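You operate a simulated robot arm through the tools that you are given. There is no shell and no other tool.

You run a simulated two-armed robot. Do the job below in one go: nothing can be reset, and whatever is moved stays where it is left.

JOB
Plug the red lead in and feed wire with 2 presses of the torch button.
Fine: red plug in the red socket and mode knob on FEED before you switch on; torch stays in its holder; switch off after.

It is judged by the outcome, as a careful person would: the job done as asked, and still so three seconds after it is handed in. It fails if anything else is knocked over, pushed out of place, dropped, spilled or broken.

ROBOT AND FRAMES
Two 7-joint arms with two-finger parallel grippers on one trunk, hanging from a carriage that runs on a rail from [-70, 58] to [1613, -1327] (x, y) and turns from -344 to 344 degrees about z. Base frame: it is fixed where the carriage stands at the start and does not move with it; the origin is on the floor, on the carriage's upright axis, x ahead of it, y to its left, z up; the surface under the hand at the start is at about z = 160. Units: mm, degrees, N and s.
The left shoulder is at the start at [40, 161, 1238], the right one opposite. With the tool pointing down near the work surface each hand reaches from about 100 to 380 mm from the robot's upright axis, wherever it stands, measured 20 degrees to its own side. Places, roughly: mode knob [1900, -600, 800]; red plug (5x5x8 cm) [1500, -300, 900]; red socket [2000, -700, 600]; red switch [1700, -400, 800]; torch [2250, -750, 1000]; torch button [2200, -800, 1000]; yellow inch button [2000, -700, 900]. Payload 4.4 kg a hand.
Tool frame (each hand has its own): the origin (TCP) lies between the finger pads and is the grasp point; the fingertips stand 23 mm ahead of it; z points along the fingers, y is the line along which they close. The gripper opens to 94 mm. The fingers are 38 mm wide and 10 mm thick; the gripper's body (54 by 96 mm) begins 39 mm behind the TCP.
Orientation is that of the tool frame in the base frame, as a unit quaternion [w, x, y, z]. With the fingers straight down and closing along the base's y, the tool's x points along the base's -x, its y along +y and its z along -z.

CONTROLS
- The arms move only by the tool play_rows. It takes "left_targets", "right_targets" or both (then of equal length, played together; a hand with none holds still); each is a list of rows, each a list of 3 entries, a list of its own where there are three numbers: the shift along the base's x, y, z in units of 40 mm (1.0 is 40 mm), then the turn, a rotation vector about the base's x, y, z in units of 6 degrees (1.0 is 6 degrees), then the opening, from 0 (shut) to 1 (fully open). In form: [[[dx, dy, dz], [ax, ay, az], jaw], ...]. A call has 1 to 20 rows; each row shifts and turns the commanded pose from where the row before left it. A call with a number of a shift or a turn outside -1 to 1 is refused whole. Rows are played at 5 a second. More than 50 mm and 8.6 degrees between two rows, or a gripper value outside its range, and nothing of the call is played. A pose out of reach is approached as far as the arm can. The call stops where the force on the tool passes 40 N (or 10 N more than at its start, if that is more) or the arm is blocked; 0.2 s more then pass. The fingers move at their own pace (about 45 mm/s each) and stop on an object; they squeeze with about 41 N. The grip force told is the motor's: it shows also when the fingers shut on nothing. Time passes only in rows, and 0.2 s behind the last, so rows that do not move let the fingers close. It gives the time, the measured TCP pose, the force on the tool (base axes), the opening and the grip force at its end, in the units of the frame above (readings bear some noise), with the torque about the TCP (base axes, N m) and any sound that the robot's microphone picked up, and new pictures: "pictures" is both (left out), scene, wrist or none (wrist: the cameras of the hands that moved).
- Cameras (640 x 400 px; columns grow to the right, rows downward): "scene" is now at [235.4, -13.9, 1523.9]; the picture's right is [-0.16, -0.99, 0.00], its down [-0.74, 0.12, -0.66] and it looks along [0.65, -0.10, -0.75] (base axes); focal length 289 px, centre (320, 200). "left" rides on the left gripper at [87, -16, -74] in its tool frame; the picture's right is [0.18, 0.98, 0.00], its down [-0.58, 0.11, -0.81] and it looks along [-0.79, 0.15, 0.59] (tool axes); focal length 243 px, centre (320, 200). "right" rides on the right gripper at [86, 16, -74] in its tool frame; the picture's right is [-0.18, 0.98, 0.00], its down [-0.58, -0.11, -0.81] and it looks along [-0.79, -0.15, 0.59] (tool axes); focal length 243 px, centre (320, 200).
- move_column(by): slides the trunk up (or, below 0, down) by that many mm; the arms and the scene camera ride with it, the base frame stays. It gives what a move gives, with no picture.
- steer(legs): drives the robot by 1 to 6 legs, each [ahead, left, turn to the left] in mm, mm and degrees, along the robot's own axes; the way and the turn of a leg run together, so that a leg with both is an arc; at most 1500 mm and 180 degrees a leg. The arms and the cameras ride along, it lands a little off, and it stops where it bumps. It keeps to its track: a leg is cut to what the track allows. It gives what a move gives, and a new picture of the scene camera.
- aim_head(pan, tilt): turns the head with the scene camera to pan (to the left, within 86 degrees either way) and tilt (down, from -29 to 69), counted from straight ahead of the robot. It gives what a move gives, and a new picture of the scene camera.
- pixel_to_xyz(camera, pixels): for up to 12 pixels [column, row] of the newest picture of that camera ("zoom" is the newest enlarged one), the place [x, y, z] in the base frame of the surface seen there, good to about 2 mm. The clock stands still meanwhile.
- enlarge(camera, box): a new picture of the part [left, top, right, bottom] of that camera's present view, enlarged. The clock stands still meanwhile.
- hand_in(): hands the job in; it is judged then, once.

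Leave the grippers open and the arms clear of the work at the hand-in unless told otherwise.

The tools are called after ">>>" as a command line: name --argument value ..., lists and objects as JSON in quotes. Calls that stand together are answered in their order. play_rows: Moves the arms, as the interface text tells. Its arguments: {"type":"object","properties":{"left_targets":{"type":"array","items":{"type":"array"}},"right_targets":{"type":"array","items":{"type":"array"}},"pictures":{"type":"string","enum":["both","scene","wrist","none"]}},"required":[]} The other tools are called the same way: move_column (by) slides the trunk up or down; steer (legs) drives the base; aim_head (pan, tilt) turns the head that bears the scene camera; pixel_to_xyz (camera, pixels) gives the place of the surface under pixels of a picture; enlarge (camera, box) takes an enlarged picture of a part of a camera's view; hand_in () hands the job in.

At the start:

```text
t: 0.0
left_position: [512.6, 170.4, 1221.0]
left_tcp_rot: [0.0, -0.001, 1.0, 0.0]
left_contact_force: [-0.4, 0.2, -0.7]
left_torque: [0.0, -0.02, 0.0]
left_gripper_width: 93.9
left_finger_force: 0.1
right_position: [568.6, -253.4, 1184.1]
right_tcp_rot: [0.0, -0.001, 1.0, -0.001]
right_contact_force: [0.2, 1.3, -0.5]
right_torque: [0.01, 0.03, -0.04]
right_gripper_width: 94.0
right_finger_force: 0.0
trunk travel left (down, up): [-375.0, 395.0]
robot x, y, heading: [-0.4, 0.0, 0.0]
head pan, tilt: [-9.1, 48.6]
```

scene: 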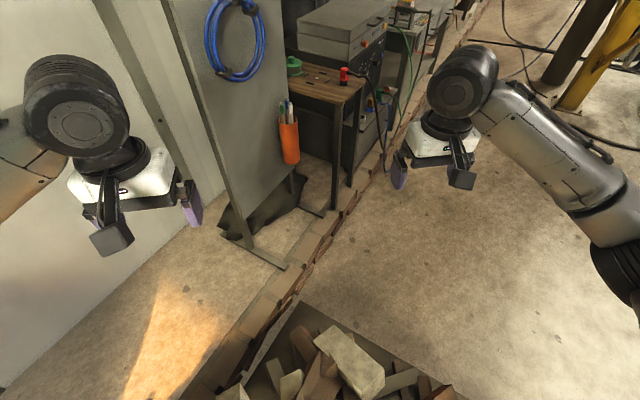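
right: 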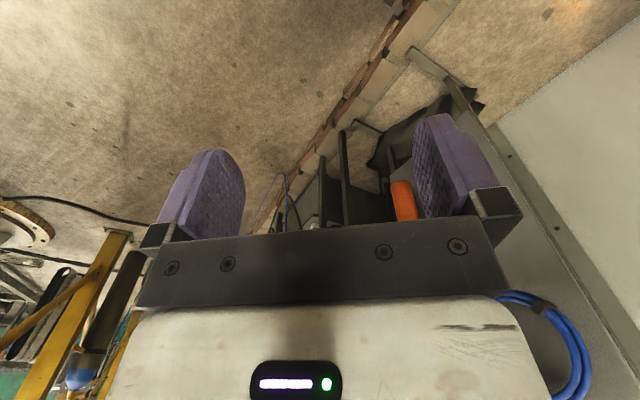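
left: 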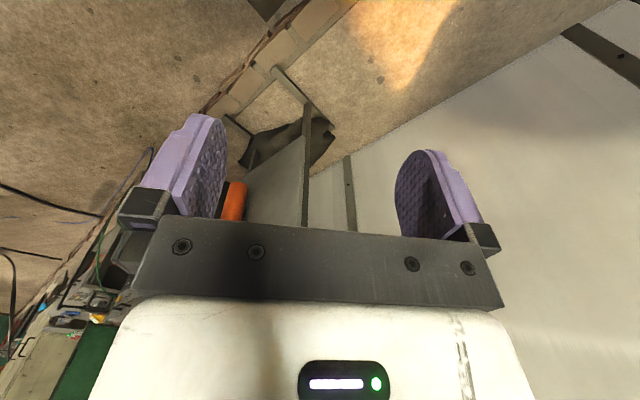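

I see a grey partition with a blue hose, a wooden table with a red thing on it near (343,75), and machines beyond it. I'll aim the head ahead and less downward to see the work area.

>>> aim_head --pan -15 --tilt 22

```text
t: 0.9
left_position: [513.1, 172.1, 1221.3]
left_tcp_rot: [0.0, 0.0, 1.0, 0.0]
left_contact_force: [0.4, 0.0, 0.1]
left_torque: [-0.01, -0.02, -0.01]
left_gripper_width: 94.3
left_finger_force: 0.0
right_position: [567.6, -252.7, 1184.3]
right_tcp_rot: [0.001, 0.0, 1.0, 0.0]
right_contact_force: [0.2, -0.3, 0.6]
right_torque: [0.03, -0.02, 0.0]
right_gripper_width: 94.1
right_finger_force: 0.2
trunk travel left (down, up): [-375.0, 395.0]
robot x, y, heading: [1.4, 2.4, 0.0]
head pan, tilt: [-15.0, 22.0]
```

scene: 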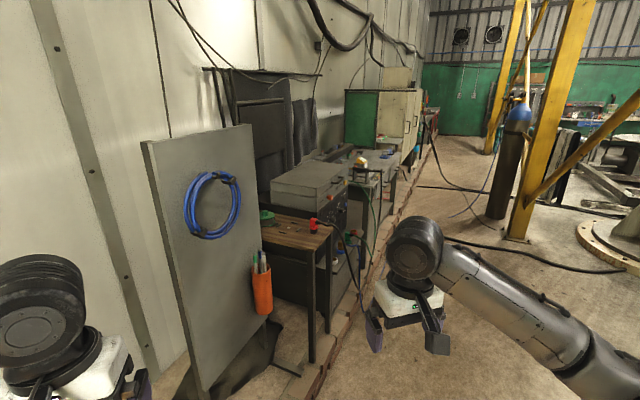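

The work area is clear now: red plug at about (313,224) on the wooden table, a machine behind it. I'll enlarge that part.

>>> enlarge --camera "scene" --box '[240, 130, 440, 290]'

>>> pixel_to_xyz --camera "scene" --pixels '[[313, 224], [354, 234], [364, 162], [290, 235], [250, 128], [142, 143], [330, 250], [262, 285]]'

```text
2.50 times, centred on (340, 210) of scene
```

zoom: 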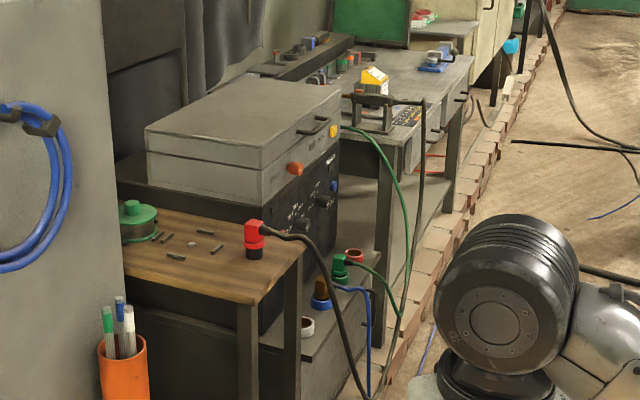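

```text
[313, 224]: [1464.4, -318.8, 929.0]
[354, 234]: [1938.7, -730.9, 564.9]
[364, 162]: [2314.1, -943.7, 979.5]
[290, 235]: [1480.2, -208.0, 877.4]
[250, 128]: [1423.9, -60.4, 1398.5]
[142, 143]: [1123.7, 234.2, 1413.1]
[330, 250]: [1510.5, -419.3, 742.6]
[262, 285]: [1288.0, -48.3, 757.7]
```

The bench line runs parallel to the rail, about 650–700 mm to its left. I'll drive along the rail about 1300 mm, then turn left about 50° to face the machine; the arms are high and well away from it.

>>> steer --legs '[[1004, -825, 0], [0, 0, 50.5]]'

>>> aim_head --pan -10 --tilt 45

```text
t: 9.7
left_position: [1194.5, -320.7, 1220.1]
left_tcp_rot: [0.0, -0.432, 0.902, 0.0]
left_contact_force: [-0.3, 0.0, -0.1]
left_torque: [0.02, 0.01, 0.01]
left_gripper_width: 93.8
left_finger_force: 0.1
right_position: [1557.6, -544.5, 1184.5]
right_tcp_rot: [0.001, -0.432, 0.902, 0.001]
right_contact_force: [0.4, 0.1, 0.5]
right_torque: [0.0, 0.01, -0.02]
right_gripper_width: 93.9
right_finger_force: 0.0
trunk travel left (down, up): [-375.0, 395.0]
robot x, y, heading: [1008.4, -824.0, 51.2]
head pan, tilt: [-15.0, 22.0]
```

scene: 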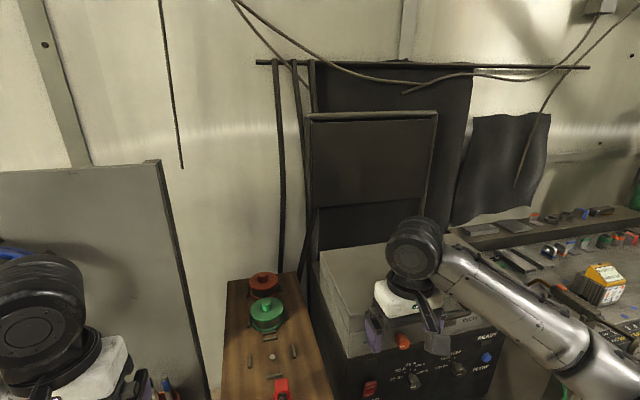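

```text
t: 10.6
left_position: [1194.4, -320.8, 1219.8]
left_tcp_rot: [-0.001, -0.432, 0.902, 0.0]
left_contact_force: [0.4, 0.2, 0.0]
left_torque: [-0.03, -0.01, 0.01]
left_gripper_width: 94.0
left_finger_force: 0.0
right_position: [1559.0, -543.0, 1184.6]
right_tcp_rot: [0.001, -0.433, 0.902, 0.0]
right_contact_force: [-0.2, 0.4, -0.3]
right_torque: [0.02, -0.05, 0.01]
right_gripper_width: 93.8
right_finger_force: 0.1
trunk travel left (down, up): [-375.0, 395.0]
robot x, y, heading: [1005.2, -831.2, 51.1]
head pan, tilt: [-10.0, 45.0]
```

scene: 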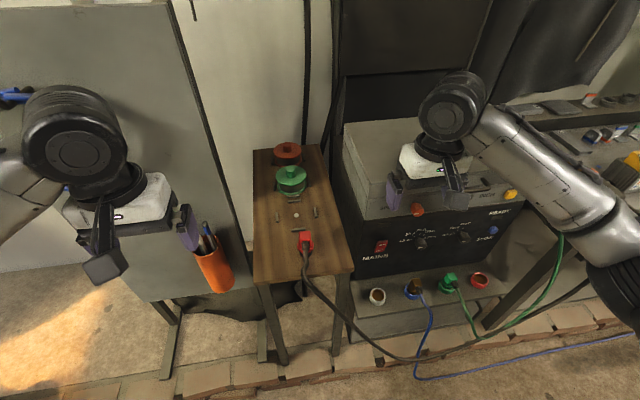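

I face the machine. The red plug is at (306,240), the sockets in a row on a ledge at (378,296)…(479,281), main switch at (381,246), knobs at (420,240) and (464,236). I'll enlarge these.

>>> enlarge --camera "scene" --box '[340, 180, 540, 305]'

>>> pixel_to_xyz --camera "scene" --pixels '[[306, 240], [305, 250], [381, 246], [420, 240], [464, 236], [378, 296], [412, 291], [450, 283], [479, 281], [418, 209], [494, 230], [510, 195]]'

>>> enlarge --camera "scene" --box '[250, 140, 370, 290]'

```text
3.20 times, centred on (440, 242) of scene
```

zoom: 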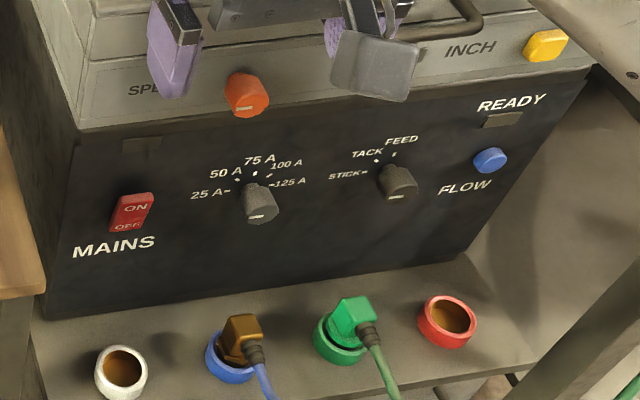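

```text
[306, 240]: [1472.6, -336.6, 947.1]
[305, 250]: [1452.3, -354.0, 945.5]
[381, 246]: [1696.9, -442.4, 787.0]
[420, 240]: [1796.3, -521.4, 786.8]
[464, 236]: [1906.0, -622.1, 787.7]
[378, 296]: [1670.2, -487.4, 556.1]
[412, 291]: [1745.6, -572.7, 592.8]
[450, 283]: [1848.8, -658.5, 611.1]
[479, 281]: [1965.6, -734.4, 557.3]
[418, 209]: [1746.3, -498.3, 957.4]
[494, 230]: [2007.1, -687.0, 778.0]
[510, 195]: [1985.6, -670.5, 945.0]
```

```text
2.67 times, centred on (310, 215) of scene
```

zoom: 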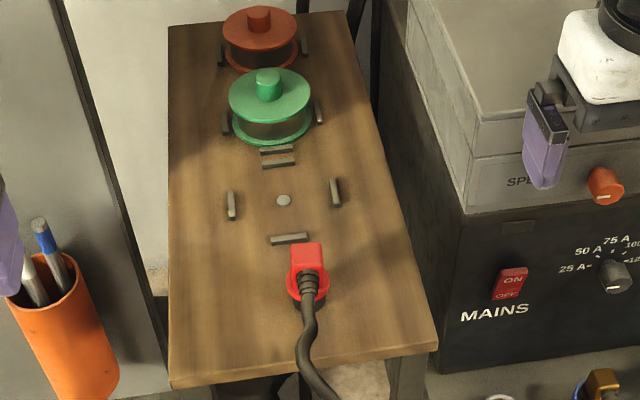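

The panel reads well: MAINS rocker (ON upper, OFF lower), a current knob, a mode knob STICK/TACK/FEED, and sockets with a free red ring. I'll drive further right to look at the torch and see the knob from in front.

>>> steer --legs '[[0, -500, 0]]'

>>> aim_head --pan -10 --tilt 38

```text
t: 13.6
left_position: [1582.2, -640.2, 1220.6]
left_tcp_rot: [0.0, -0.433, 0.901, 0.0]
left_contact_force: [0.3, 0.1, -1.4]
left_torque: [-0.02, -0.01, 0.02]
left_gripper_width: 93.8
left_finger_force: 0.0
right_position: [1946.3, -862.8, 1184.8]
right_tcp_rot: [0.0, -0.432, 0.902, -0.001]
right_contact_force: [-0.5, -0.8, 0.0]
right_torque: [0.02, 0.04, -0.01]
right_gripper_width: 94.0
right_finger_force: 0.1
trunk travel left (down, up): [-375.0, 395.0]
robot x, y, heading: [1389.7, -1149.2, 51.1]
head pan, tilt: [-10.0, 45.0]
```

scene: 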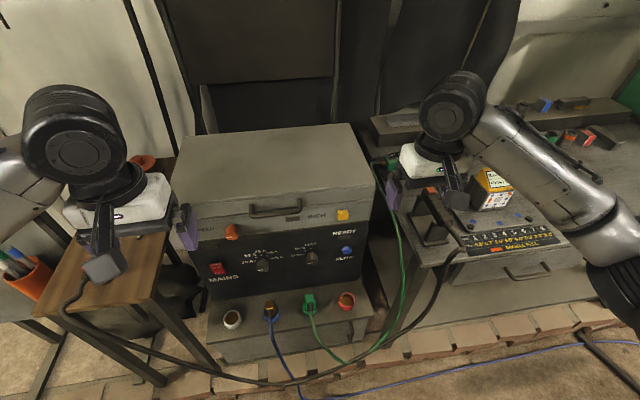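

```text
t: 14.2
left_position: [1583.0, -639.6, 1220.4]
left_tcp_rot: [0.0, -0.433, 0.901, 0.0]
left_contact_force: [0.5, -0.1, 0.5]
left_torque: [-0.03, 0.0, -0.01]
left_gripper_width: 94.3
left_finger_force: 0.0
right_position: [1946.6, -863.0, 1184.5]
right_tcp_rot: [0.001, -0.432, 0.902, 0.0]
right_contact_force: [0.7, 0.4, 0.3]
right_torque: [-0.01, -0.01, 0.01]
right_gripper_width: 93.9
right_finger_force: 0.0
trunk travel left (down, up): [-375.0, 395.0]
robot x, y, heading: [1395.2, -1143.6, 50.8]
head pan, tilt: [-10.0, 38.0]
```

scene: 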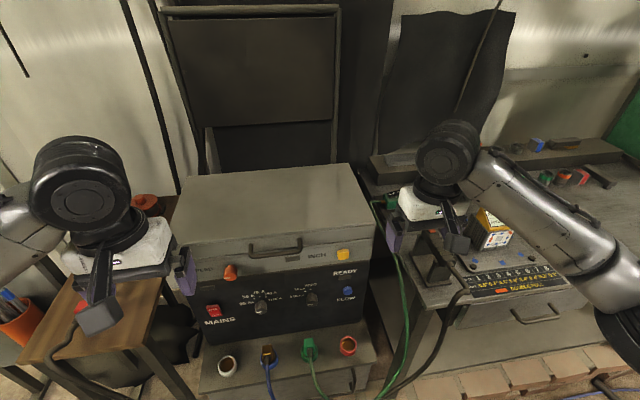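

Now I see the panel squarely and the torch holder at the right at about (435,265). Enlarging both.

>>> enlarge --camera "scene" --box '[190, 225, 380, 380]'

>>> enlarge --camera "scene" --box '[370, 180, 530, 300]'

```text
2.58 times, centred on (285, 302) of scene
```

zoom: 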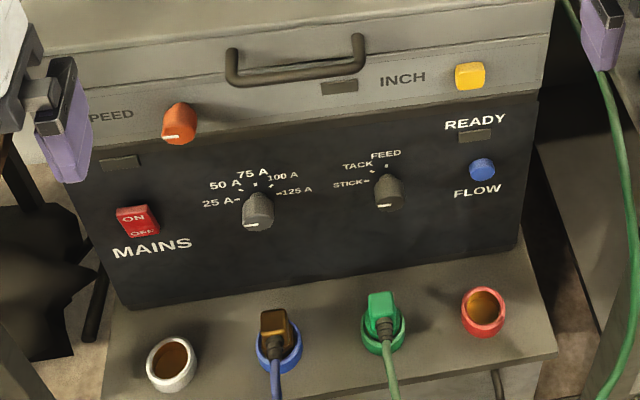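

```text
3.33 times, centred on (450, 240) of scene
```

zoom: 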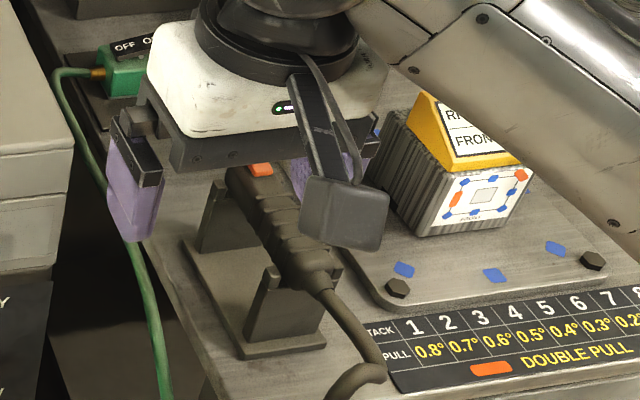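

The torch lies in a cradle with an orange button on top (zoom (262,170)). To read the knob pointers I need a lower, squarer view, so I'll retract both hands 180 mm and then lower the trunk.

>>> play_rows --left_targets '[[[-0.566, -0.7, 0], [0, 0, 0], 1], [[-0.566, -0.7, 0], [0, 0, 0], 1], [[-0.566, -0.7, 0], [0, 0, 0], 1], [[-0.566, -0.7, 0], [0, 0, 0], 1], [[-0.566, -0.7, 0], [0, 0, 0], 1]]' --right_targets '[[[-0.566, -0.7, 0], [0, 0, 0], 1], [[-0.566, -0.7, 0], [0, 0, 0], 1], [[-0.566, -0.7, 0], [0, 0, 0], 1], [[-0.566, -0.7, 0], [0, 0, 0], 1], [[-0.566, -0.7, 0], [0, 0, 0], 1]]' --pictures "none"

>>> move_column --by -250

>>> aim_head --pan 0 --tilt 30

```text
t: 15.4
left_position: [1469.9, -780.9, 1219.0]
left_tcp_rot: [-0.001, -0.433, 0.901, 0.0]
left_contact_force: [0.1, -0.5, 0.0]
left_torque: [0.03, 0.02, 0.0]
left_gripper_width: 93.9
left_finger_force: 0.1
right_position: [1832.3, -1004.3, 1183.6]
right_tcp_rot: [0.0, -0.433, 0.902, 0.0]
right_contact_force: [-0.5, -0.6, 0.0]
right_torque: [0.06, -0.02, 0.02]
right_gripper_width: 94.0
right_finger_force: 0.0
trunk travel left (down, up): [-375.0, 395.0]
robot x, y, heading: [1392.0, -1147.7, 51.1]
head pan, tilt: [-10.0, 38.0]
```

```text
t: 18.0
left_position: [1469.3, -779.6, 970.4]
left_tcp_rot: [0.0, -0.432, 0.902, 0.0]
left_contact_force: [-0.4, 0.1, 0.0]
left_torque: [-0.01, 0.01, 0.01]
left_gripper_width: 94.0
left_finger_force: 0.0
right_position: [1832.8, -1002.7, 933.7]
right_tcp_rot: [0.0, -0.432, 0.902, 0.0]
right_contact_force: [0.3, 0.0, 0.7]
right_torque: [-0.01, 0.0, 0.0]
right_gripper_width: 94.1
right_finger_force: 0.1
trunk travel left (down, up): [-125.0, 645.0]
robot x, y, heading: [1393.7, -1145.1, 51.1]
head pan, tilt: [-10.0, 38.0]
```

```text
t: 18.8
left_position: [1469.3, -779.6, 969.5]
left_tcp_rot: [0.0, -0.433, 0.901, 0.0]
left_contact_force: [-0.1, 0.2, 0.3]
left_torque: [0.01, 0.0, -0.01]
left_gripper_width: 93.9
left_finger_force: 0.0
right_position: [1833.6, -1002.2, 933.8]
right_tcp_rot: [0.0, -0.432, 0.902, 0.0]
right_contact_force: [-0.1, -0.6, -1.1]
right_torque: [0.04, -0.02, 0.04]
right_gripper_width: 93.8
right_finger_force: 0.1
trunk travel left (down, up): [-125.0, 645.0]
robot x, y, heading: [1394.3, -1149.0, 51.3]
head pan, tilt: [0.0, 30.0]
```

scene: 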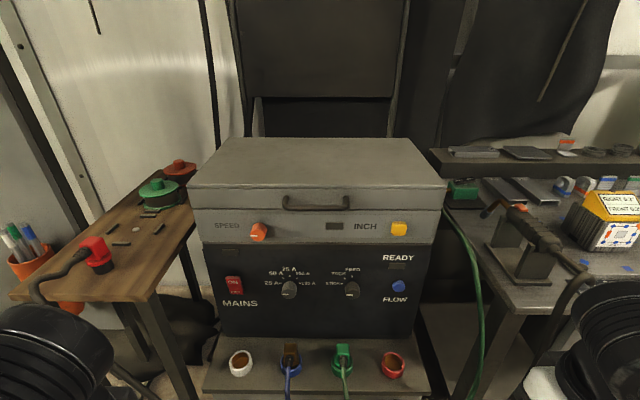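

Good view. Enlarging the knobs, the sockets and the torch.

>>> enlarge --camera "scene" --box '[250, 245, 420, 320]'

>>> enlarge --camera "scene" --box '[460, 180, 600, 300]'

>>> enlarge --camera "scene" --box '[320, 250, 440, 390]'

>>> enlarge --camera "scene" --box '[30, 210, 150, 300]'

>>> pixel_to_xyz --camera "scene" --pixels '[[232, 281], [236, 292], [352, 292], [340, 300], [289, 291], [399, 286], [411, 300], [230, 315], [393, 364], [393, 355], [516, 207], [98, 243]]'

```text
3.76 times, centred on (335, 282) of scene
```

zoom: 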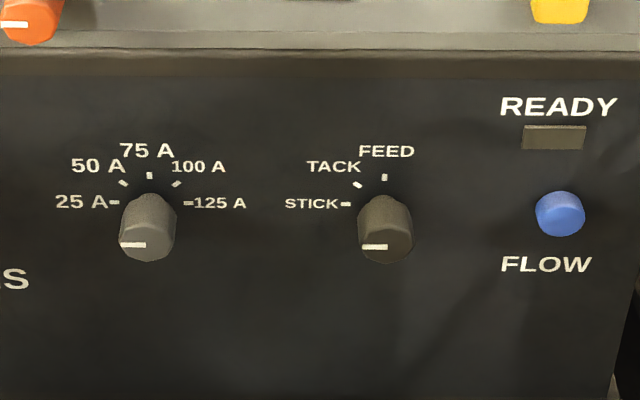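

```text
3.33 times, centred on (530, 240) of scene
```

zoom: 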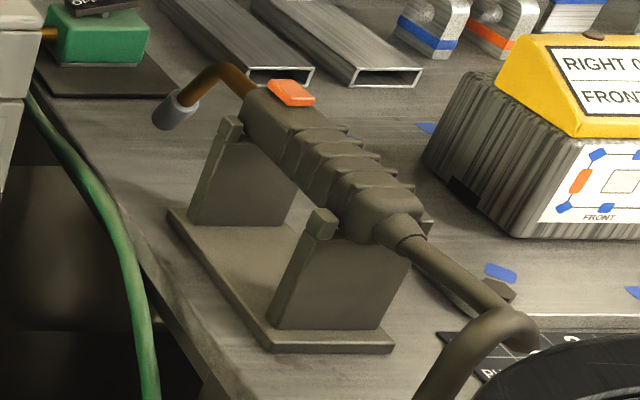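

```text
2.86 times, centred on (380, 320) of scene
```

zoom: 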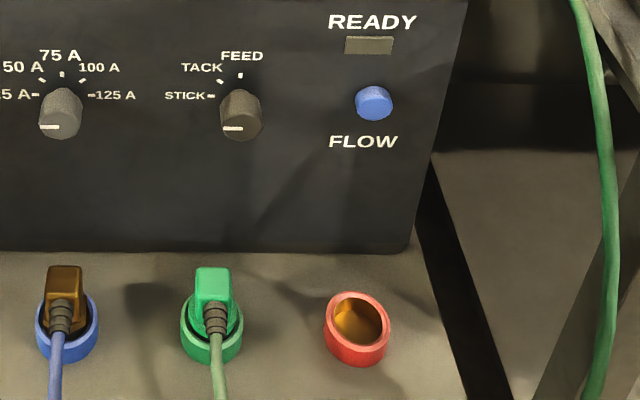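

```text
4.44 times, centred on (90, 255) of scene
```

zoom: 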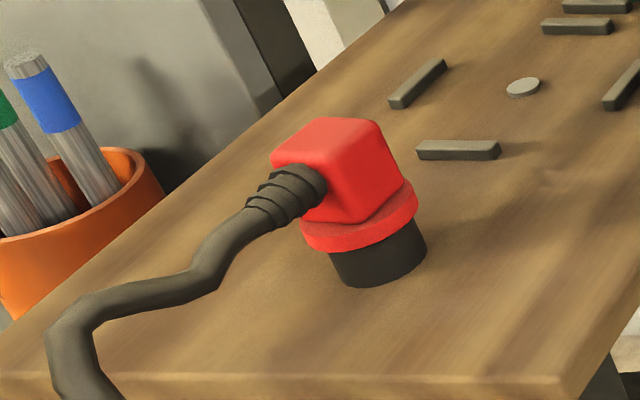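

```text
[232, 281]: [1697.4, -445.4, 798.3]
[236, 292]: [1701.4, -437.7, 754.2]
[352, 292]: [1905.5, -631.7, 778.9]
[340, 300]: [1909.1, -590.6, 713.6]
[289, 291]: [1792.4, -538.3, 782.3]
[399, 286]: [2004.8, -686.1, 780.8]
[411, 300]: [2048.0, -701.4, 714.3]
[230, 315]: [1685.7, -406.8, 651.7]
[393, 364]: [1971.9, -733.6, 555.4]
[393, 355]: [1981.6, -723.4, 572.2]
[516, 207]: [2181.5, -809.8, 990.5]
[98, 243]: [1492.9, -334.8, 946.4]
```

Both knob pointers are at 9 o'clock, so the mode knob is on STICK and FEED is a quarter turn clockwise (12 o'clock). The MAINS rocker is on the left, and the red socket is empty. I'll take more precise points while the view is good.

>>> pixel_to_xyz --camera "scene" --pixels '[[521, 207], [519, 206], [342, 283], [352, 277], [289, 201], [403, 358], [383, 358], [393, 374], [343, 350], [343, 366], [408, 380], [420, 395]]'

>>> enlarge --camera "scene" --box '[205, 260, 269, 300]'

>>> enlarge --camera "scene" --box '[330, 265, 378, 310]'

```text
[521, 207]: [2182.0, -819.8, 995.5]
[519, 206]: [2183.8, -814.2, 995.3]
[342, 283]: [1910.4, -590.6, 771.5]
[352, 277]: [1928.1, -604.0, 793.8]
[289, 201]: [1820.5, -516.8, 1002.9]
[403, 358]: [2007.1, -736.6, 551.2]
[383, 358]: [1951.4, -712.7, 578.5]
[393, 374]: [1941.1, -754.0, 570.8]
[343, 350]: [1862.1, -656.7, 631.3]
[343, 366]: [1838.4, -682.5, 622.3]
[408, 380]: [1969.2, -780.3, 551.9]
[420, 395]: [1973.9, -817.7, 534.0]
```

```text
10.00 times, centred on (237, 280) of scene
```

zoom: 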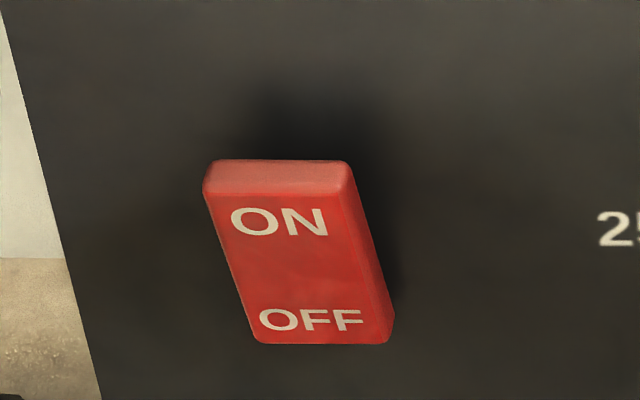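

```text
8.89 times, centred on (354, 288) of scene
```

zoom: 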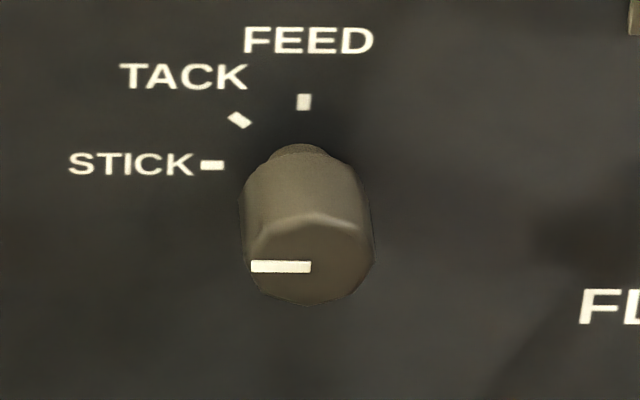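

The mode knob's pointer is confirmed on STICK and the rocker's ON half stands out, so it is off. Now I'll drive left to the plug, right hand in front of it (hands are retracted, so nothing is in the way), and raise the trunk 120 mm.

>>> steer --legs '[[0, 690, -0.6]]'

>>> move_column --by 150

>>> aim_head --pan -15 --tilt 40

```text
t: 22.6
left_position: [938.5, -339.6, 969.9]
left_tcp_rot: [0.0, -0.428, 0.904, 0.0]
left_contact_force: [0.6, -0.3, 1.0]
left_torque: [0.02, 0.0, 0.01]
left_gripper_width: 94.1
left_finger_force: 0.0
right_position: [1298.7, -567.6, 934.2]
right_tcp_rot: [0.0, -0.427, 0.904, 0.0]
right_contact_force: [0.0, -0.6, 0.3]
right_torque: [0.01, 0.0, 0.03]
right_gripper_width: 93.9
right_finger_force: 0.0
trunk travel left (down, up): [-125.0, 645.0]
robot x, y, heading: [856.0, -708.4, 50.4]
head pan, tilt: [0.0, 30.0]
```

scene: 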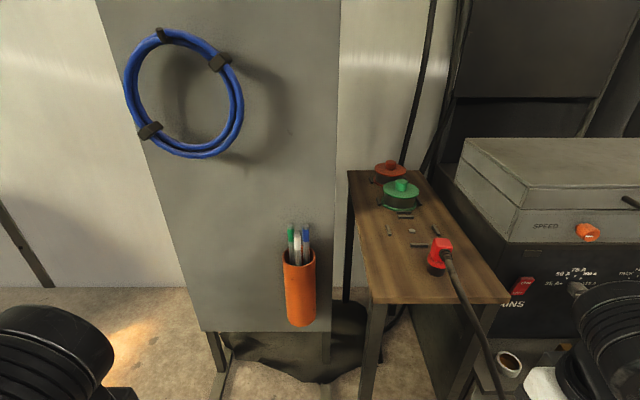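

```text
t: 24.3
left_position: [939.3, -340.3, 1118.1]
left_tcp_rot: [0.0, -0.428, 0.904, 0.0]
left_contact_force: [0.3, 0.4, 0.1]
left_torque: [0.02, 0.01, 0.0]
left_gripper_width: 94.3
left_finger_force: 0.1
right_position: [1298.8, -567.1, 1083.6]
right_tcp_rot: [0.0, -0.426, 0.905, 0.0]
right_contact_force: [0.0, 0.1, -0.1]
right_torque: [0.0, -0.03, -0.02]
right_gripper_width: 94.1
right_finger_force: 0.0
trunk travel left (down, up): [-275.0, 495.0]
robot x, y, heading: [857.8, -704.4, 50.3]
head pan, tilt: [0.0, 30.0]
```

```text
t: 25.1
left_position: [938.5, -340.3, 1119.9]
left_tcp_rot: [0.0, -0.427, 0.904, 0.0]
left_contact_force: [-0.1, -0.1, 0.0]
left_torque: [0.0, 0.0, 0.02]
left_gripper_width: 94.1
left_finger_force: 0.1
right_position: [1299.8, -566.8, 1083.8]
right_tcp_rot: [0.0, -0.427, 0.904, 0.0]
right_contact_force: [-0.1, 0.1, 1.0]
right_torque: [-0.03, 0.0, -0.02]
right_gripper_width: 93.9
right_finger_force: 0.0
trunk travel left (down, up): [-275.0, 495.0]
robot x, y, heading: [855.9, -708.8, 50.6]
head pan, tilt: [-15.0, 40.0]
```

scene: 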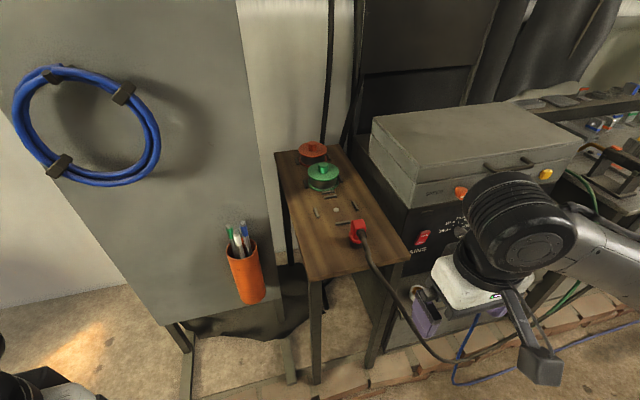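

The plug is at (358,230). I'll enlarge it and get its corners.

>>> enlarge --camera "scene" --box '[326, 210, 390, 250]'

```text
10.00 times, centred on (358, 230) of scene
```

zoom: 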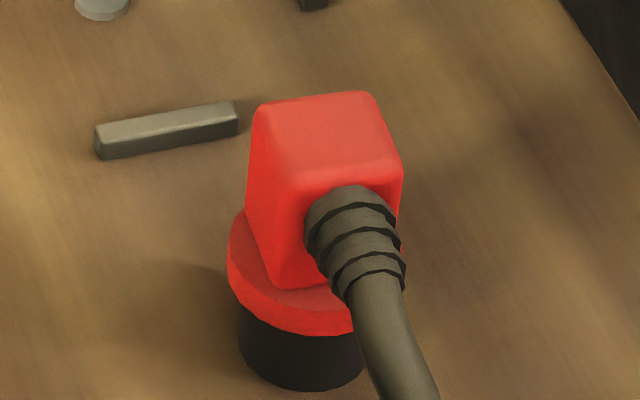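

>>> pixel_to_xyz --camera "zoom" --pixels '[[262, 112], [368, 100], [395, 160], [295, 172], [330, 130], [280, 270], [265, 160], [240, 290], [300, 345], [300, 385], [236, 230], [375, 300]]'

```text
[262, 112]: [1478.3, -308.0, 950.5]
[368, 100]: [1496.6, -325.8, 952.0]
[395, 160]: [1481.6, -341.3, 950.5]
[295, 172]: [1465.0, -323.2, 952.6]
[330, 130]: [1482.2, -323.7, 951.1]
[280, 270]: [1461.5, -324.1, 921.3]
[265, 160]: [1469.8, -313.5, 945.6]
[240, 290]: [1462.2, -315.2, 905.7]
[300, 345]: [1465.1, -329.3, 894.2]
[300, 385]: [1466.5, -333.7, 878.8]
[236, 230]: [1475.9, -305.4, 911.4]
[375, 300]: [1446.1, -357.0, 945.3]
```

The plug's cube top is centred at about (1480.4, -324.6, 951), yawed about -4.5° relative to my gripper; flange top is at about 911. I'll move the right hand above it with that small yaw, staying high.

>>> play_rows --right_targets '[[[0.565, 0.757, 0], [0, 0, -0.75], 1], [[0.565, 0.757, 0], [0, 0, 0], 1], [[0.565, 0.757, 0], [0, 0, 0], 1], [[0.565, 0.757, 0], [0, 0, 0], 1], [[0.565, 0.757, 0], [0, 0, 0], 1], [[0.565, 0.757, 0], [0, 0, 0], 1], [[0.565, 0.757, 0], [0, 0, 0], 1], [[0.565, 0.757, 0], [0, 0, 0], 1], [[0, 0, -0.8], [0, 0, 0], 1], [[0, 0, 0], [0, 0, 0], 1]]' --pictures "both"

```text
t: 27.3
left_position: [939.0, -338.8, 1120.0]
left_tcp_rot: [0.0, -0.428, 0.904, -0.001]
left_contact_force: [0.7, 0.3, 0.2]
left_torque: [-0.01, 0.01, 0.01]
left_gripper_width: 94.0
left_finger_force: 0.1
right_position: [1480.2, -323.7, 1052.7]
right_tcp_rot: [0.001, -0.392, 0.92, 0.001]
right_contact_force: [-0.4, 0.2, 0.3]
right_torque: [0.02, 0.01, -0.01]
right_gripper_width: 94.0
right_finger_force: 0.1
trunk travel left (down, up): [-275.0, 495.0]
robot x, y, heading: [856.4, -708.0, 50.5]
head pan, tilt: [-15.0, 40.0]
```

scene: 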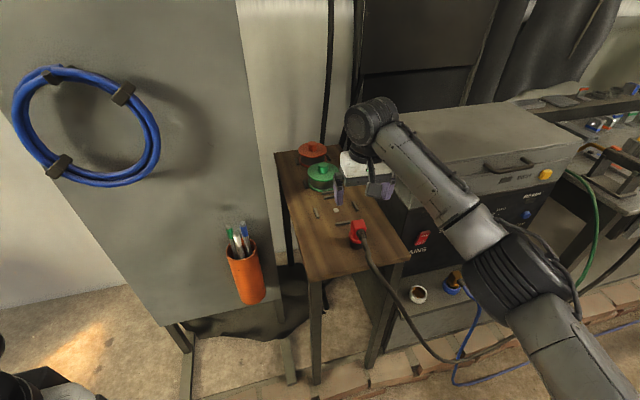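
right: 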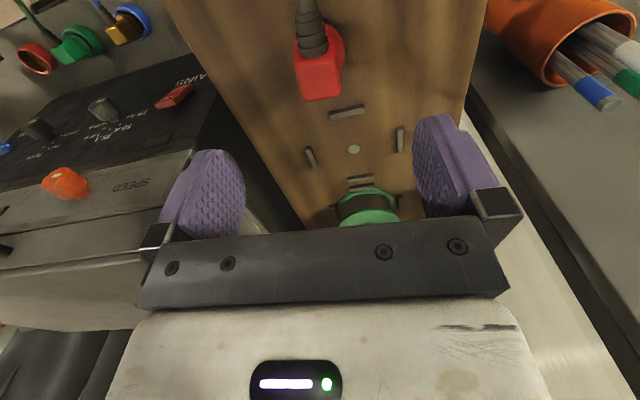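

The plug's cube sits at (319,78) in the wrist picture, right where the tool axis projects, so the aim is good. Descending 112 mm to grasp the cube just above its flange.

>>> play_rows --right_targets '[[[0, 0, -0.8], [0, 0, 0], 1], [[0, 0, -0.8], [0, 0, 0], 1], [[0, 0, -0.7], [0, 0, 0], 1], [[0, 0, -0.5], [0, 0, 0], 1], [[0, 0, 0], [0, 0, 0], 1], [[0, 0, 0], [0, 0, 0], 1]]' --pictures "both"

```text
t: 28.7
left_position: [937.1, -340.7, 1120.8]
left_tcp_rot: [0.0, -0.428, 0.904, 0.0]
left_contact_force: [-0.5, 0.0, 1.1]
left_torque: [-0.02, 0.02, 0.01]
left_gripper_width: 94.1
left_finger_force: 0.0
right_position: [1479.1, -325.1, 940.2]
right_tcp_rot: [-0.001, -0.391, 0.92, 0.0]
right_contact_force: [1.0, -1.1, 0.5]
right_torque: [0.01, -0.03, 0.03]
right_gripper_width: 94.2
right_finger_force: 0.1
trunk travel left (down, up): [-275.0, 495.0]
robot x, y, heading: [862.5, -710.2, 50.8]
head pan, tilt: [-15.0, 40.0]
```

scene: 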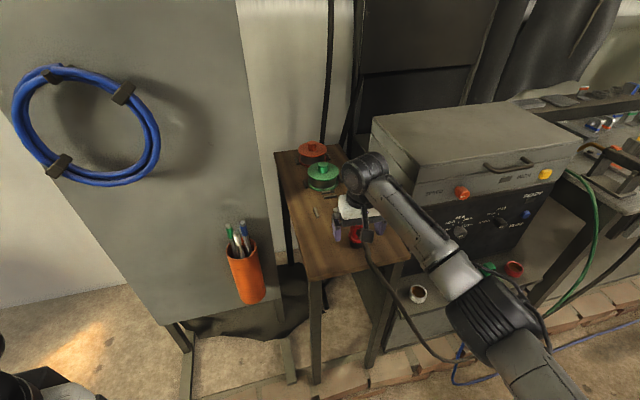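
right: 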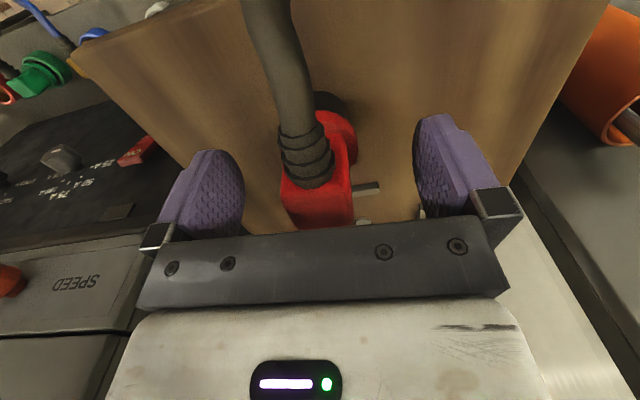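

The plug is centred between the fingers, with the lead running back between them. Closing.

>>> play_rows --right_targets '[[[0, 0, 0], [0, 0, 0], 0], [[0, 0, 0], [0, 0, 0], 0], [[0, 0, 0], [0, 0, 0], 0], [[0, 0, 0], [0, 0, 0], 0], [[0, 0, 0], [0, 0, 0], 0], [[0, 0, 0], [0, 0, 0], 0]]' --pictures "wrist"

```text
t: 30.1
left_position: [938.1, -339.5, 1119.8]
left_tcp_rot: [0.001, -0.427, 0.904, 0.0]
left_contact_force: [0.2, 0.3, 0.0]
left_torque: [0.0, 0.01, 0.02]
left_gripper_width: 93.8
left_finger_force: 0.1
right_position: [1478.9, -326.0, 939.5]
right_tcp_rot: [0.0, -0.391, 0.92, 0.0]
right_contact_force: [1.2, -0.5, -0.8]
right_torque: [0.0, -0.04, -0.04]
right_gripper_width: 30.8
right_finger_force: 40.2
trunk travel left (down, up): [-275.0, 495.0]
robot x, y, heading: [860.0, -705.8, 50.5]
head pan, tilt: [-15.0, 40.0]
```

right: 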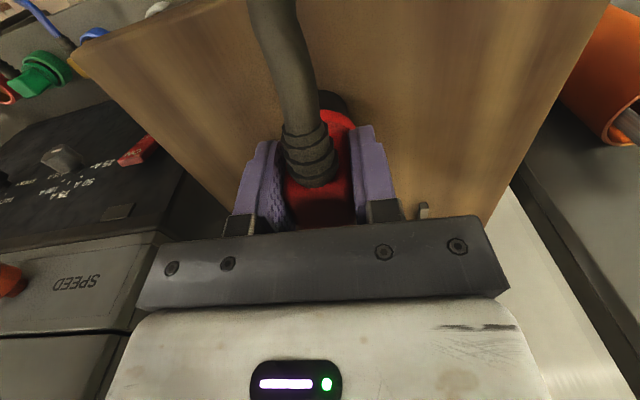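

Gripped at 31 mm wide, 40 N. Lifting 100 mm, then retracting 240 mm clear of the table.

>>> play_rows --right_targets '[[[0, 0, 0.5], [0, 0, 0], 0], [[0, 0, 0.5], [0, 0, 0], 0], [[0, 0, 0.5], [0, 0, 0], 0], [[0, 0, 0.5], [0, 0, 0], 0], [[0, 0, 0.5], [0, 0, 0], 0], [[-0.477, -0.579, 0], [0, 0, 0], 0], [[-0.477, -0.579, 0], [0, 0, 0], 0], [[-0.477, -0.579, 0], [0, 0, 0], 0], [[-0.477, -0.579, 0], [0, 0, 0], 0], [[-0.477, -0.579, 0], [0, 0, 0], 0], [[-0.477, -0.579, 0], [0, 0, 0], 0], [[-0.477, -0.579, 0], [0, 0, 0], 0], [[-0.477, -0.579, 0], [0, 0, 0], 0]]' --pictures "both"

```text
t: 32.9
left_position: [937.9, -340.3, 1119.1]
left_tcp_rot: [0.0, -0.427, 0.904, 0.0]
left_contact_force: [0.0, -0.3, 0.1]
left_torque: [0.0, -0.01, 0.0]
left_gripper_width: 94.0
left_finger_force: 0.1
right_position: [1325.9, -512.3, 1040.3]
right_tcp_rot: [0.0, -0.391, 0.921, -0.001]
right_contact_force: [0.4, -0.6, -0.2]
right_torque: [0.01, -0.02, 0.0]
right_gripper_width: 0.1
right_finger_force: 40.9
trunk travel left (down, up): [-275.0, 495.0]
robot x, y, heading: [855.1, -707.7, 50.5]
head pan, tilt: [-15.0, 40.0]
```

scene: 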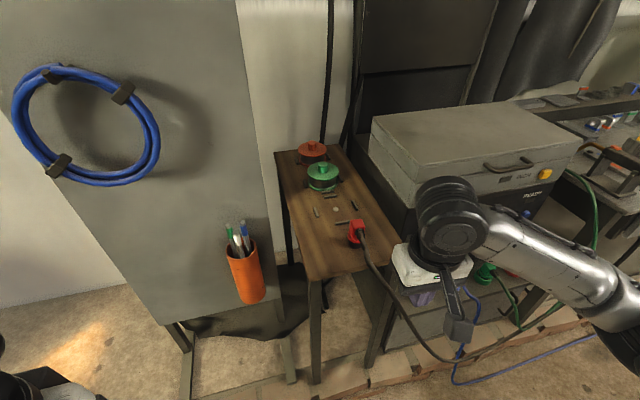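
right: 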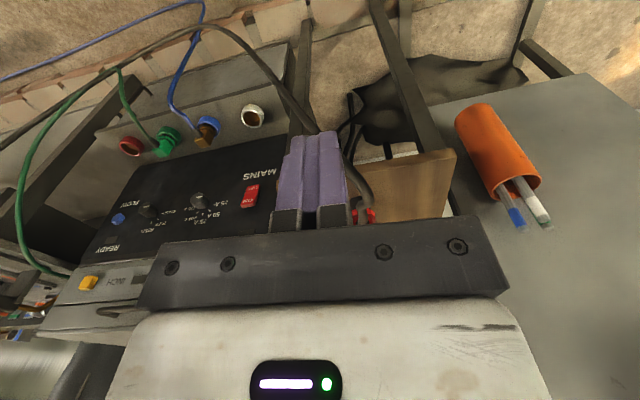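

The fingers are shut on nothing: the plug slipped out and still stands on the table at (356,232). I'll look at it closely.

>>> enlarge --camera "scene" --box '[326, 210, 390, 250]'

>>> enlarge --camera "scene" --box '[330, 200, 640, 394]'

```text
10.00 times, centred on (358, 230) of scene
```

zoom: 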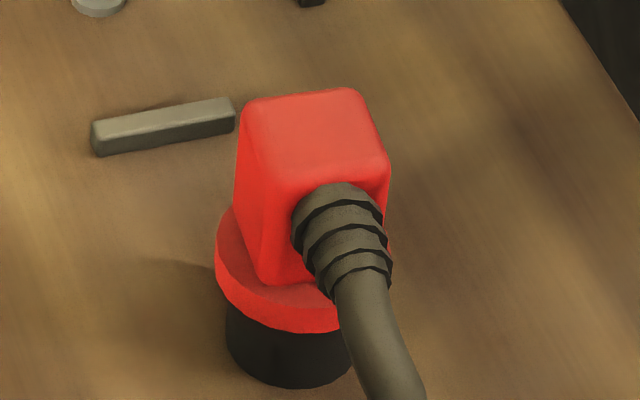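

```text
2.06 times, centred on (485, 297) of scene
```

zoom: 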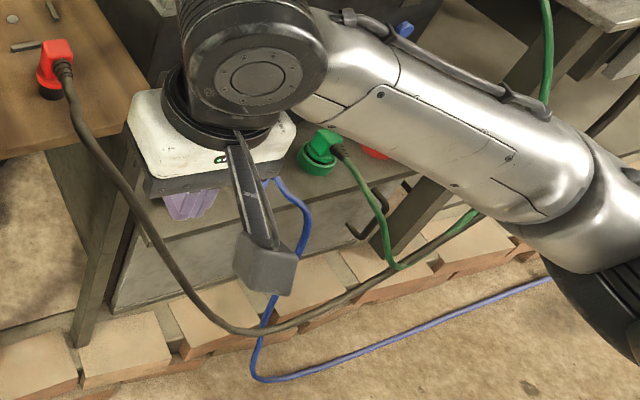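

The plug has hardly moved. I'll measure it again before regripping.

>>> enlarge --camera "scene" --box '[326, 210, 390, 250]'

>>> pixel_to_xyz --camera "zoom" --pixels '[[252, 110], [352, 97], [382, 155], [282, 170], [315, 130], [240, 170], [250, 250], [270, 275], [262, 200], [285, 250]]'

```text
10.00 times, centred on (358, 230) of scene
```

zoom: 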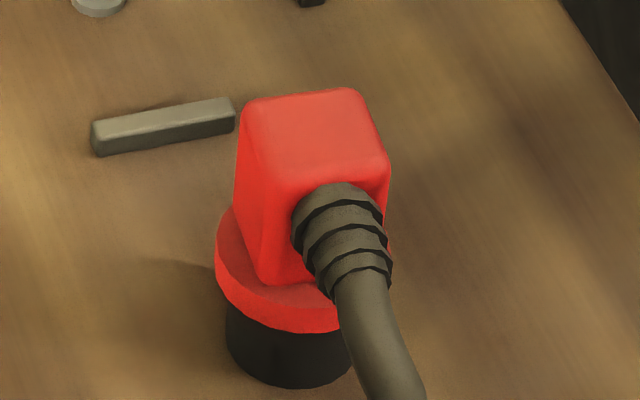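

```text
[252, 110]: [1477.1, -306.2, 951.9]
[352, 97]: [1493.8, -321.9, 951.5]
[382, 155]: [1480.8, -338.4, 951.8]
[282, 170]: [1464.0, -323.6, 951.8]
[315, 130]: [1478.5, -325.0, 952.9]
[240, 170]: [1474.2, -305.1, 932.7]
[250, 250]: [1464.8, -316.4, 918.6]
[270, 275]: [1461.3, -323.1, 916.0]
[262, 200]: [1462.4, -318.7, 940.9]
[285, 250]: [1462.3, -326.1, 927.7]
```

The cube centre is about (1479, -323.5, 951). I'll go back, a little deeper this time (TCP z ≈ 936), close, and hold before lifting slowly.

>>> play_rows --right_targets '[[[0.478, 0.59, 0], [0, 0, 0.5], 1], [[0.478, 0.59, 0], [0, 0, 0], 1], [[0.478, 0.59, 0], [0, 0, 0], 1], [[0.478, 0.59, 0], [0, 0, 0], 1], [[0.478, 0.59, 0], [0, 0, 0], 1], [[0.478, 0.59, 0], [0, 0, 0], 1], [[0.478, 0.59, 0], [0, 0, 0], 1], [[0.478, 0.59, 0], [0, 0, 0], 1], [[0, 0, 0], [0, 0, 0], 1], [[0, 0, -0.7], [0, 0, 0], 1], [[0, 0, -0.7], [0, 0, 0], 1], [[0, 0, -0.7], [0, 0, 0], 1], [[0, 0, -0.5], [0, 0, 0], 1], [[0, 0, 0], [0, 0, 0], 1]]' --pictures "wrist"

```text
t: 35.9
left_position: [938.7, -339.6, 1120.6]
left_tcp_rot: [0.0, -0.427, 0.904, 0.0]
left_contact_force: [-0.3, -0.3, 1.0]
left_torque: [-0.01, 0.01, -0.01]
left_gripper_width: 93.7
left_finger_force: 0.0
right_position: [1480.9, -319.9, 935.2]
right_tcp_rot: [0.001, -0.416, 0.909, 0.0]
right_contact_force: [0.2, -0.3, 0.3]
right_torque: [-0.01, -0.01, -0.03]
right_gripper_width: 94.2
right_finger_force: 0.1
trunk travel left (down, up): [-275.0, 495.0]
robot x, y, heading: [858.4, -705.2, 50.4]
head pan, tilt: [-15.0, 40.0]
```

right: 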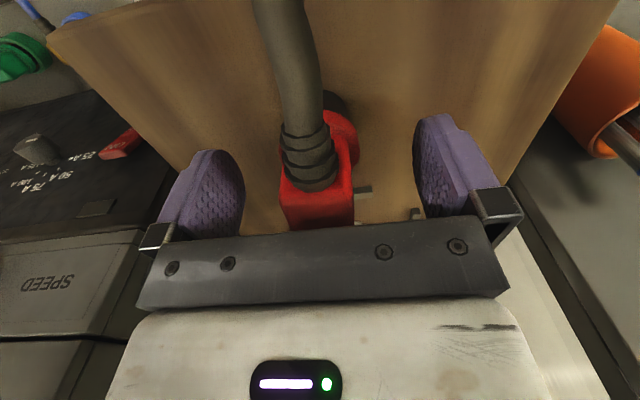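

Well placed, perhaps 3 mm too far ahead; I'll correct that, close, hold, then lift slowly by 20 mm.

>>> play_rows --right_targets '[[[-0.05, -0.06, 0], [0, 0, 0], 1], [[0, 0, 0], [0, 0, 0], 0], [[0, 0, 0], [0, 0, 0], 0], [[0, 0, 0], [0, 0, 0], 0], [[0, 0, 0], [0, 0, 0], 0], [[0, 0, 0], [0, 0, 0], 0], [[0, 0, 0], [0, 0, 0], 0], [[0, 0, 0], [0, 0, 0], 0], [[0, 0, 0.1], [0, 0, 0], 0], [[0, 0, 0.1], [0, 0, 0], 0], [[0, 0, 0.1], [0, 0, 0], 0], [[0, 0, 0.1], [0, 0, 0], 0], [[0, 0, 0.1], [0, 0, 0], 0]]' --pictures "both"

```text
t: 38.7
left_position: [939.5, -339.6, 1120.3]
left_tcp_rot: [0.001, -0.428, 0.904, 0.0]
left_contact_force: [0.7, -0.1, -0.4]
left_torque: [-0.03, 0.0, -0.02]
left_gripper_width: 93.9
left_finger_force: 0.1
right_position: [1477.7, -323.6, 957.0]
right_tcp_rot: [0.0, -0.414, 0.91, 0.001]
right_contact_force: [0.3, -0.1, -0.8]
right_torque: [-0.02, 0.04, 0.03]
right_gripper_width: 39.6
right_finger_force: 40.8
trunk travel left (down, up): [-275.0, 495.0]
robot x, y, heading: [860.9, -708.4, 50.3]
head pan, tilt: [-15.0, 40.0]
```

scene: 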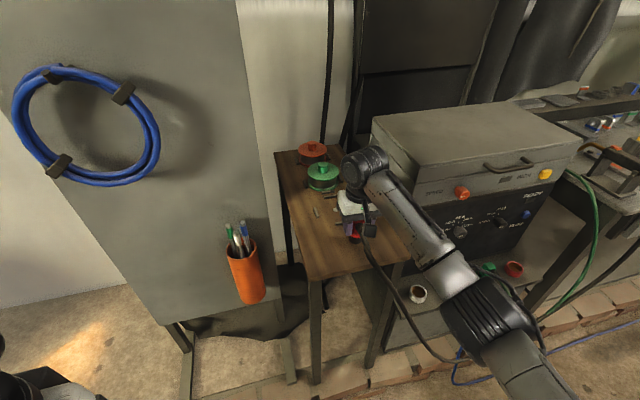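
right: 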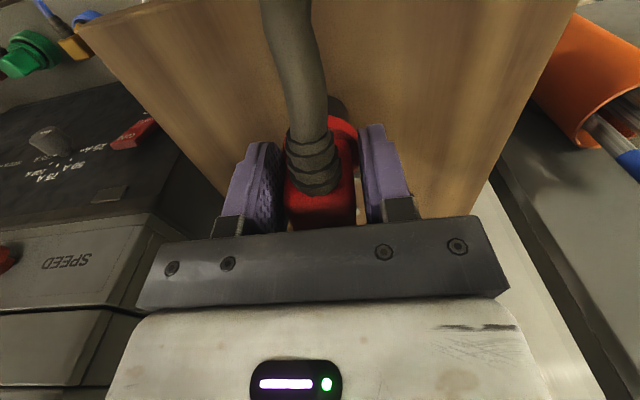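

The width reads 39.6 mm now, wider than the 30.8 before. I'll look closely at how the fingers hold it.

>>> enlarge --camera "right" --box '[210, 90, 420, 230]'

>>> enlarge --camera "scene" --box '[322, 200, 394, 245]'

```text
2.86 times, centred on (315, 160) of right
```

zoom: 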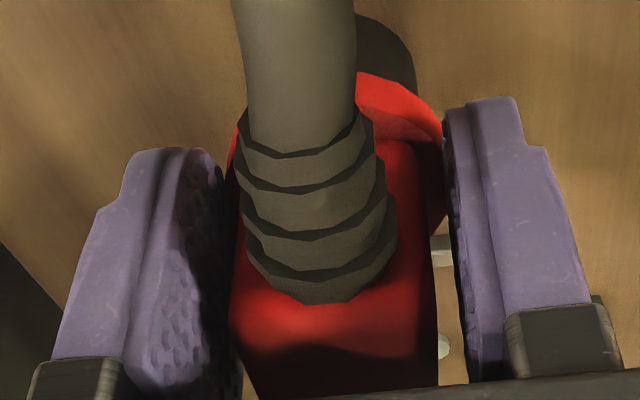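

```text
8.89 times, centred on (358, 222) of scene
```

zoom: 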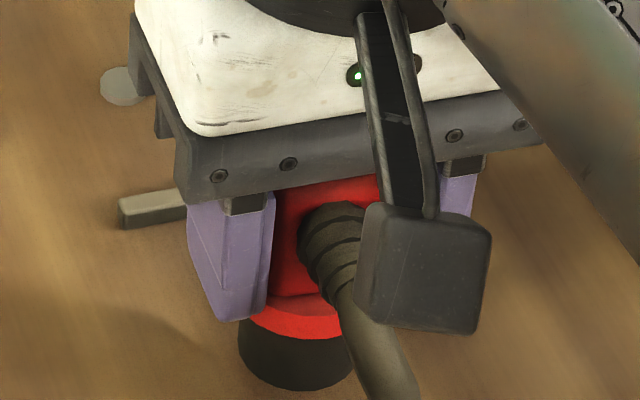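

The plug is lifted but sits askew between the pads (corner contact), which is not a safe hold. I'll set it back down the same 20 mm, open, and look.

>>> play_rows --right_targets '[[[0, 0, -0.15], [0, 0, 0], 0], [[0, 0, -0.15], [0, 0, 0], 0], [[0, 0, -0.15], [0, 0, 0], 0], [[0, 0, -0.05], [0, 0, 0], 0], [[0, 0, 0], [0, 0, 0], 0]]' --pictures "both"

>>> enlarge --camera "right" --box '[210, 90, 420, 230]'

>>> enlarge --camera "scene" --box '[322, 200, 394, 245]'

```text
t: 39.9
left_position: [938.7, -340.3, 1120.7]
left_tcp_rot: [0.0, -0.428, 0.904, 0.0]
left_contact_force: [-0.2, 0.3, -1.2]
left_torque: [-0.01, -0.02, -0.02]
left_gripper_width: 93.9
left_finger_force: 0.1
right_position: [1477.9, -324.6, 936.1]
right_tcp_rot: [0.0, -0.415, 0.91, -0.001]
right_contact_force: [-0.2, -0.1, -1.6]
right_torque: [-0.02, 0.02, 0.02]
right_gripper_width: 39.6
right_finger_force: 40.4
trunk travel left (down, up): [-275.0, 495.0]
robot x, y, heading: [855.5, -709.6, 50.4]
head pan, tilt: [-15.0, 40.0]
```

scene: 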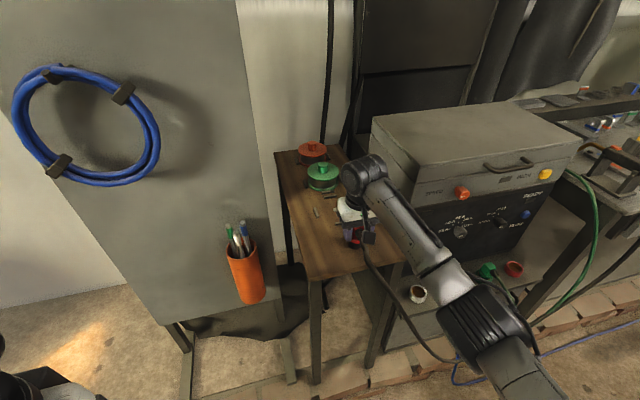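
right: 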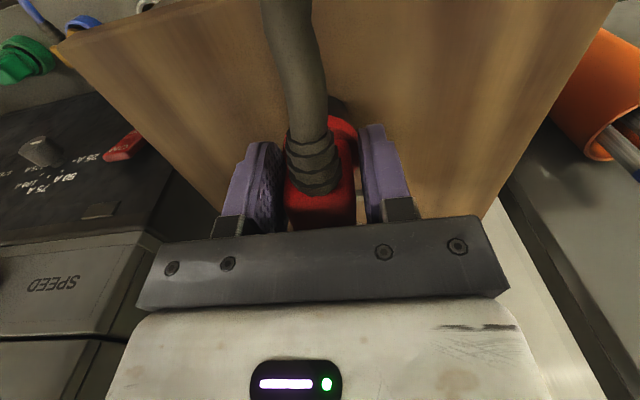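

```text
2.86 times, centred on (315, 160) of right
```

zoom: 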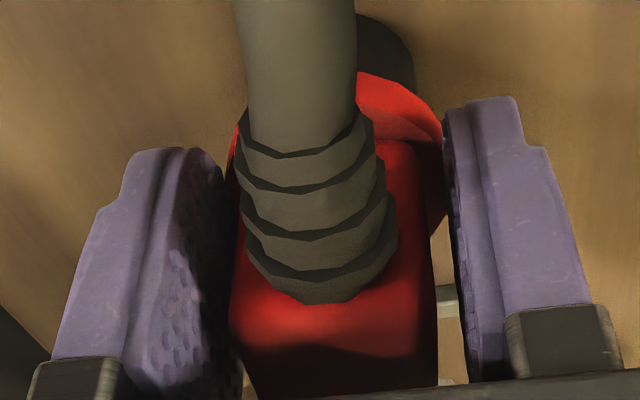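

```text
8.89 times, centred on (358, 222) of scene
```

zoom: 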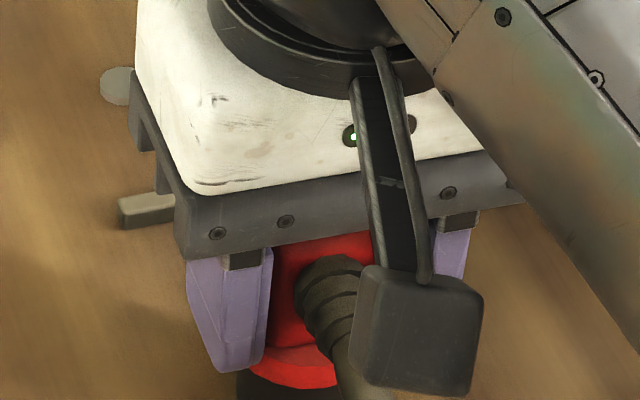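

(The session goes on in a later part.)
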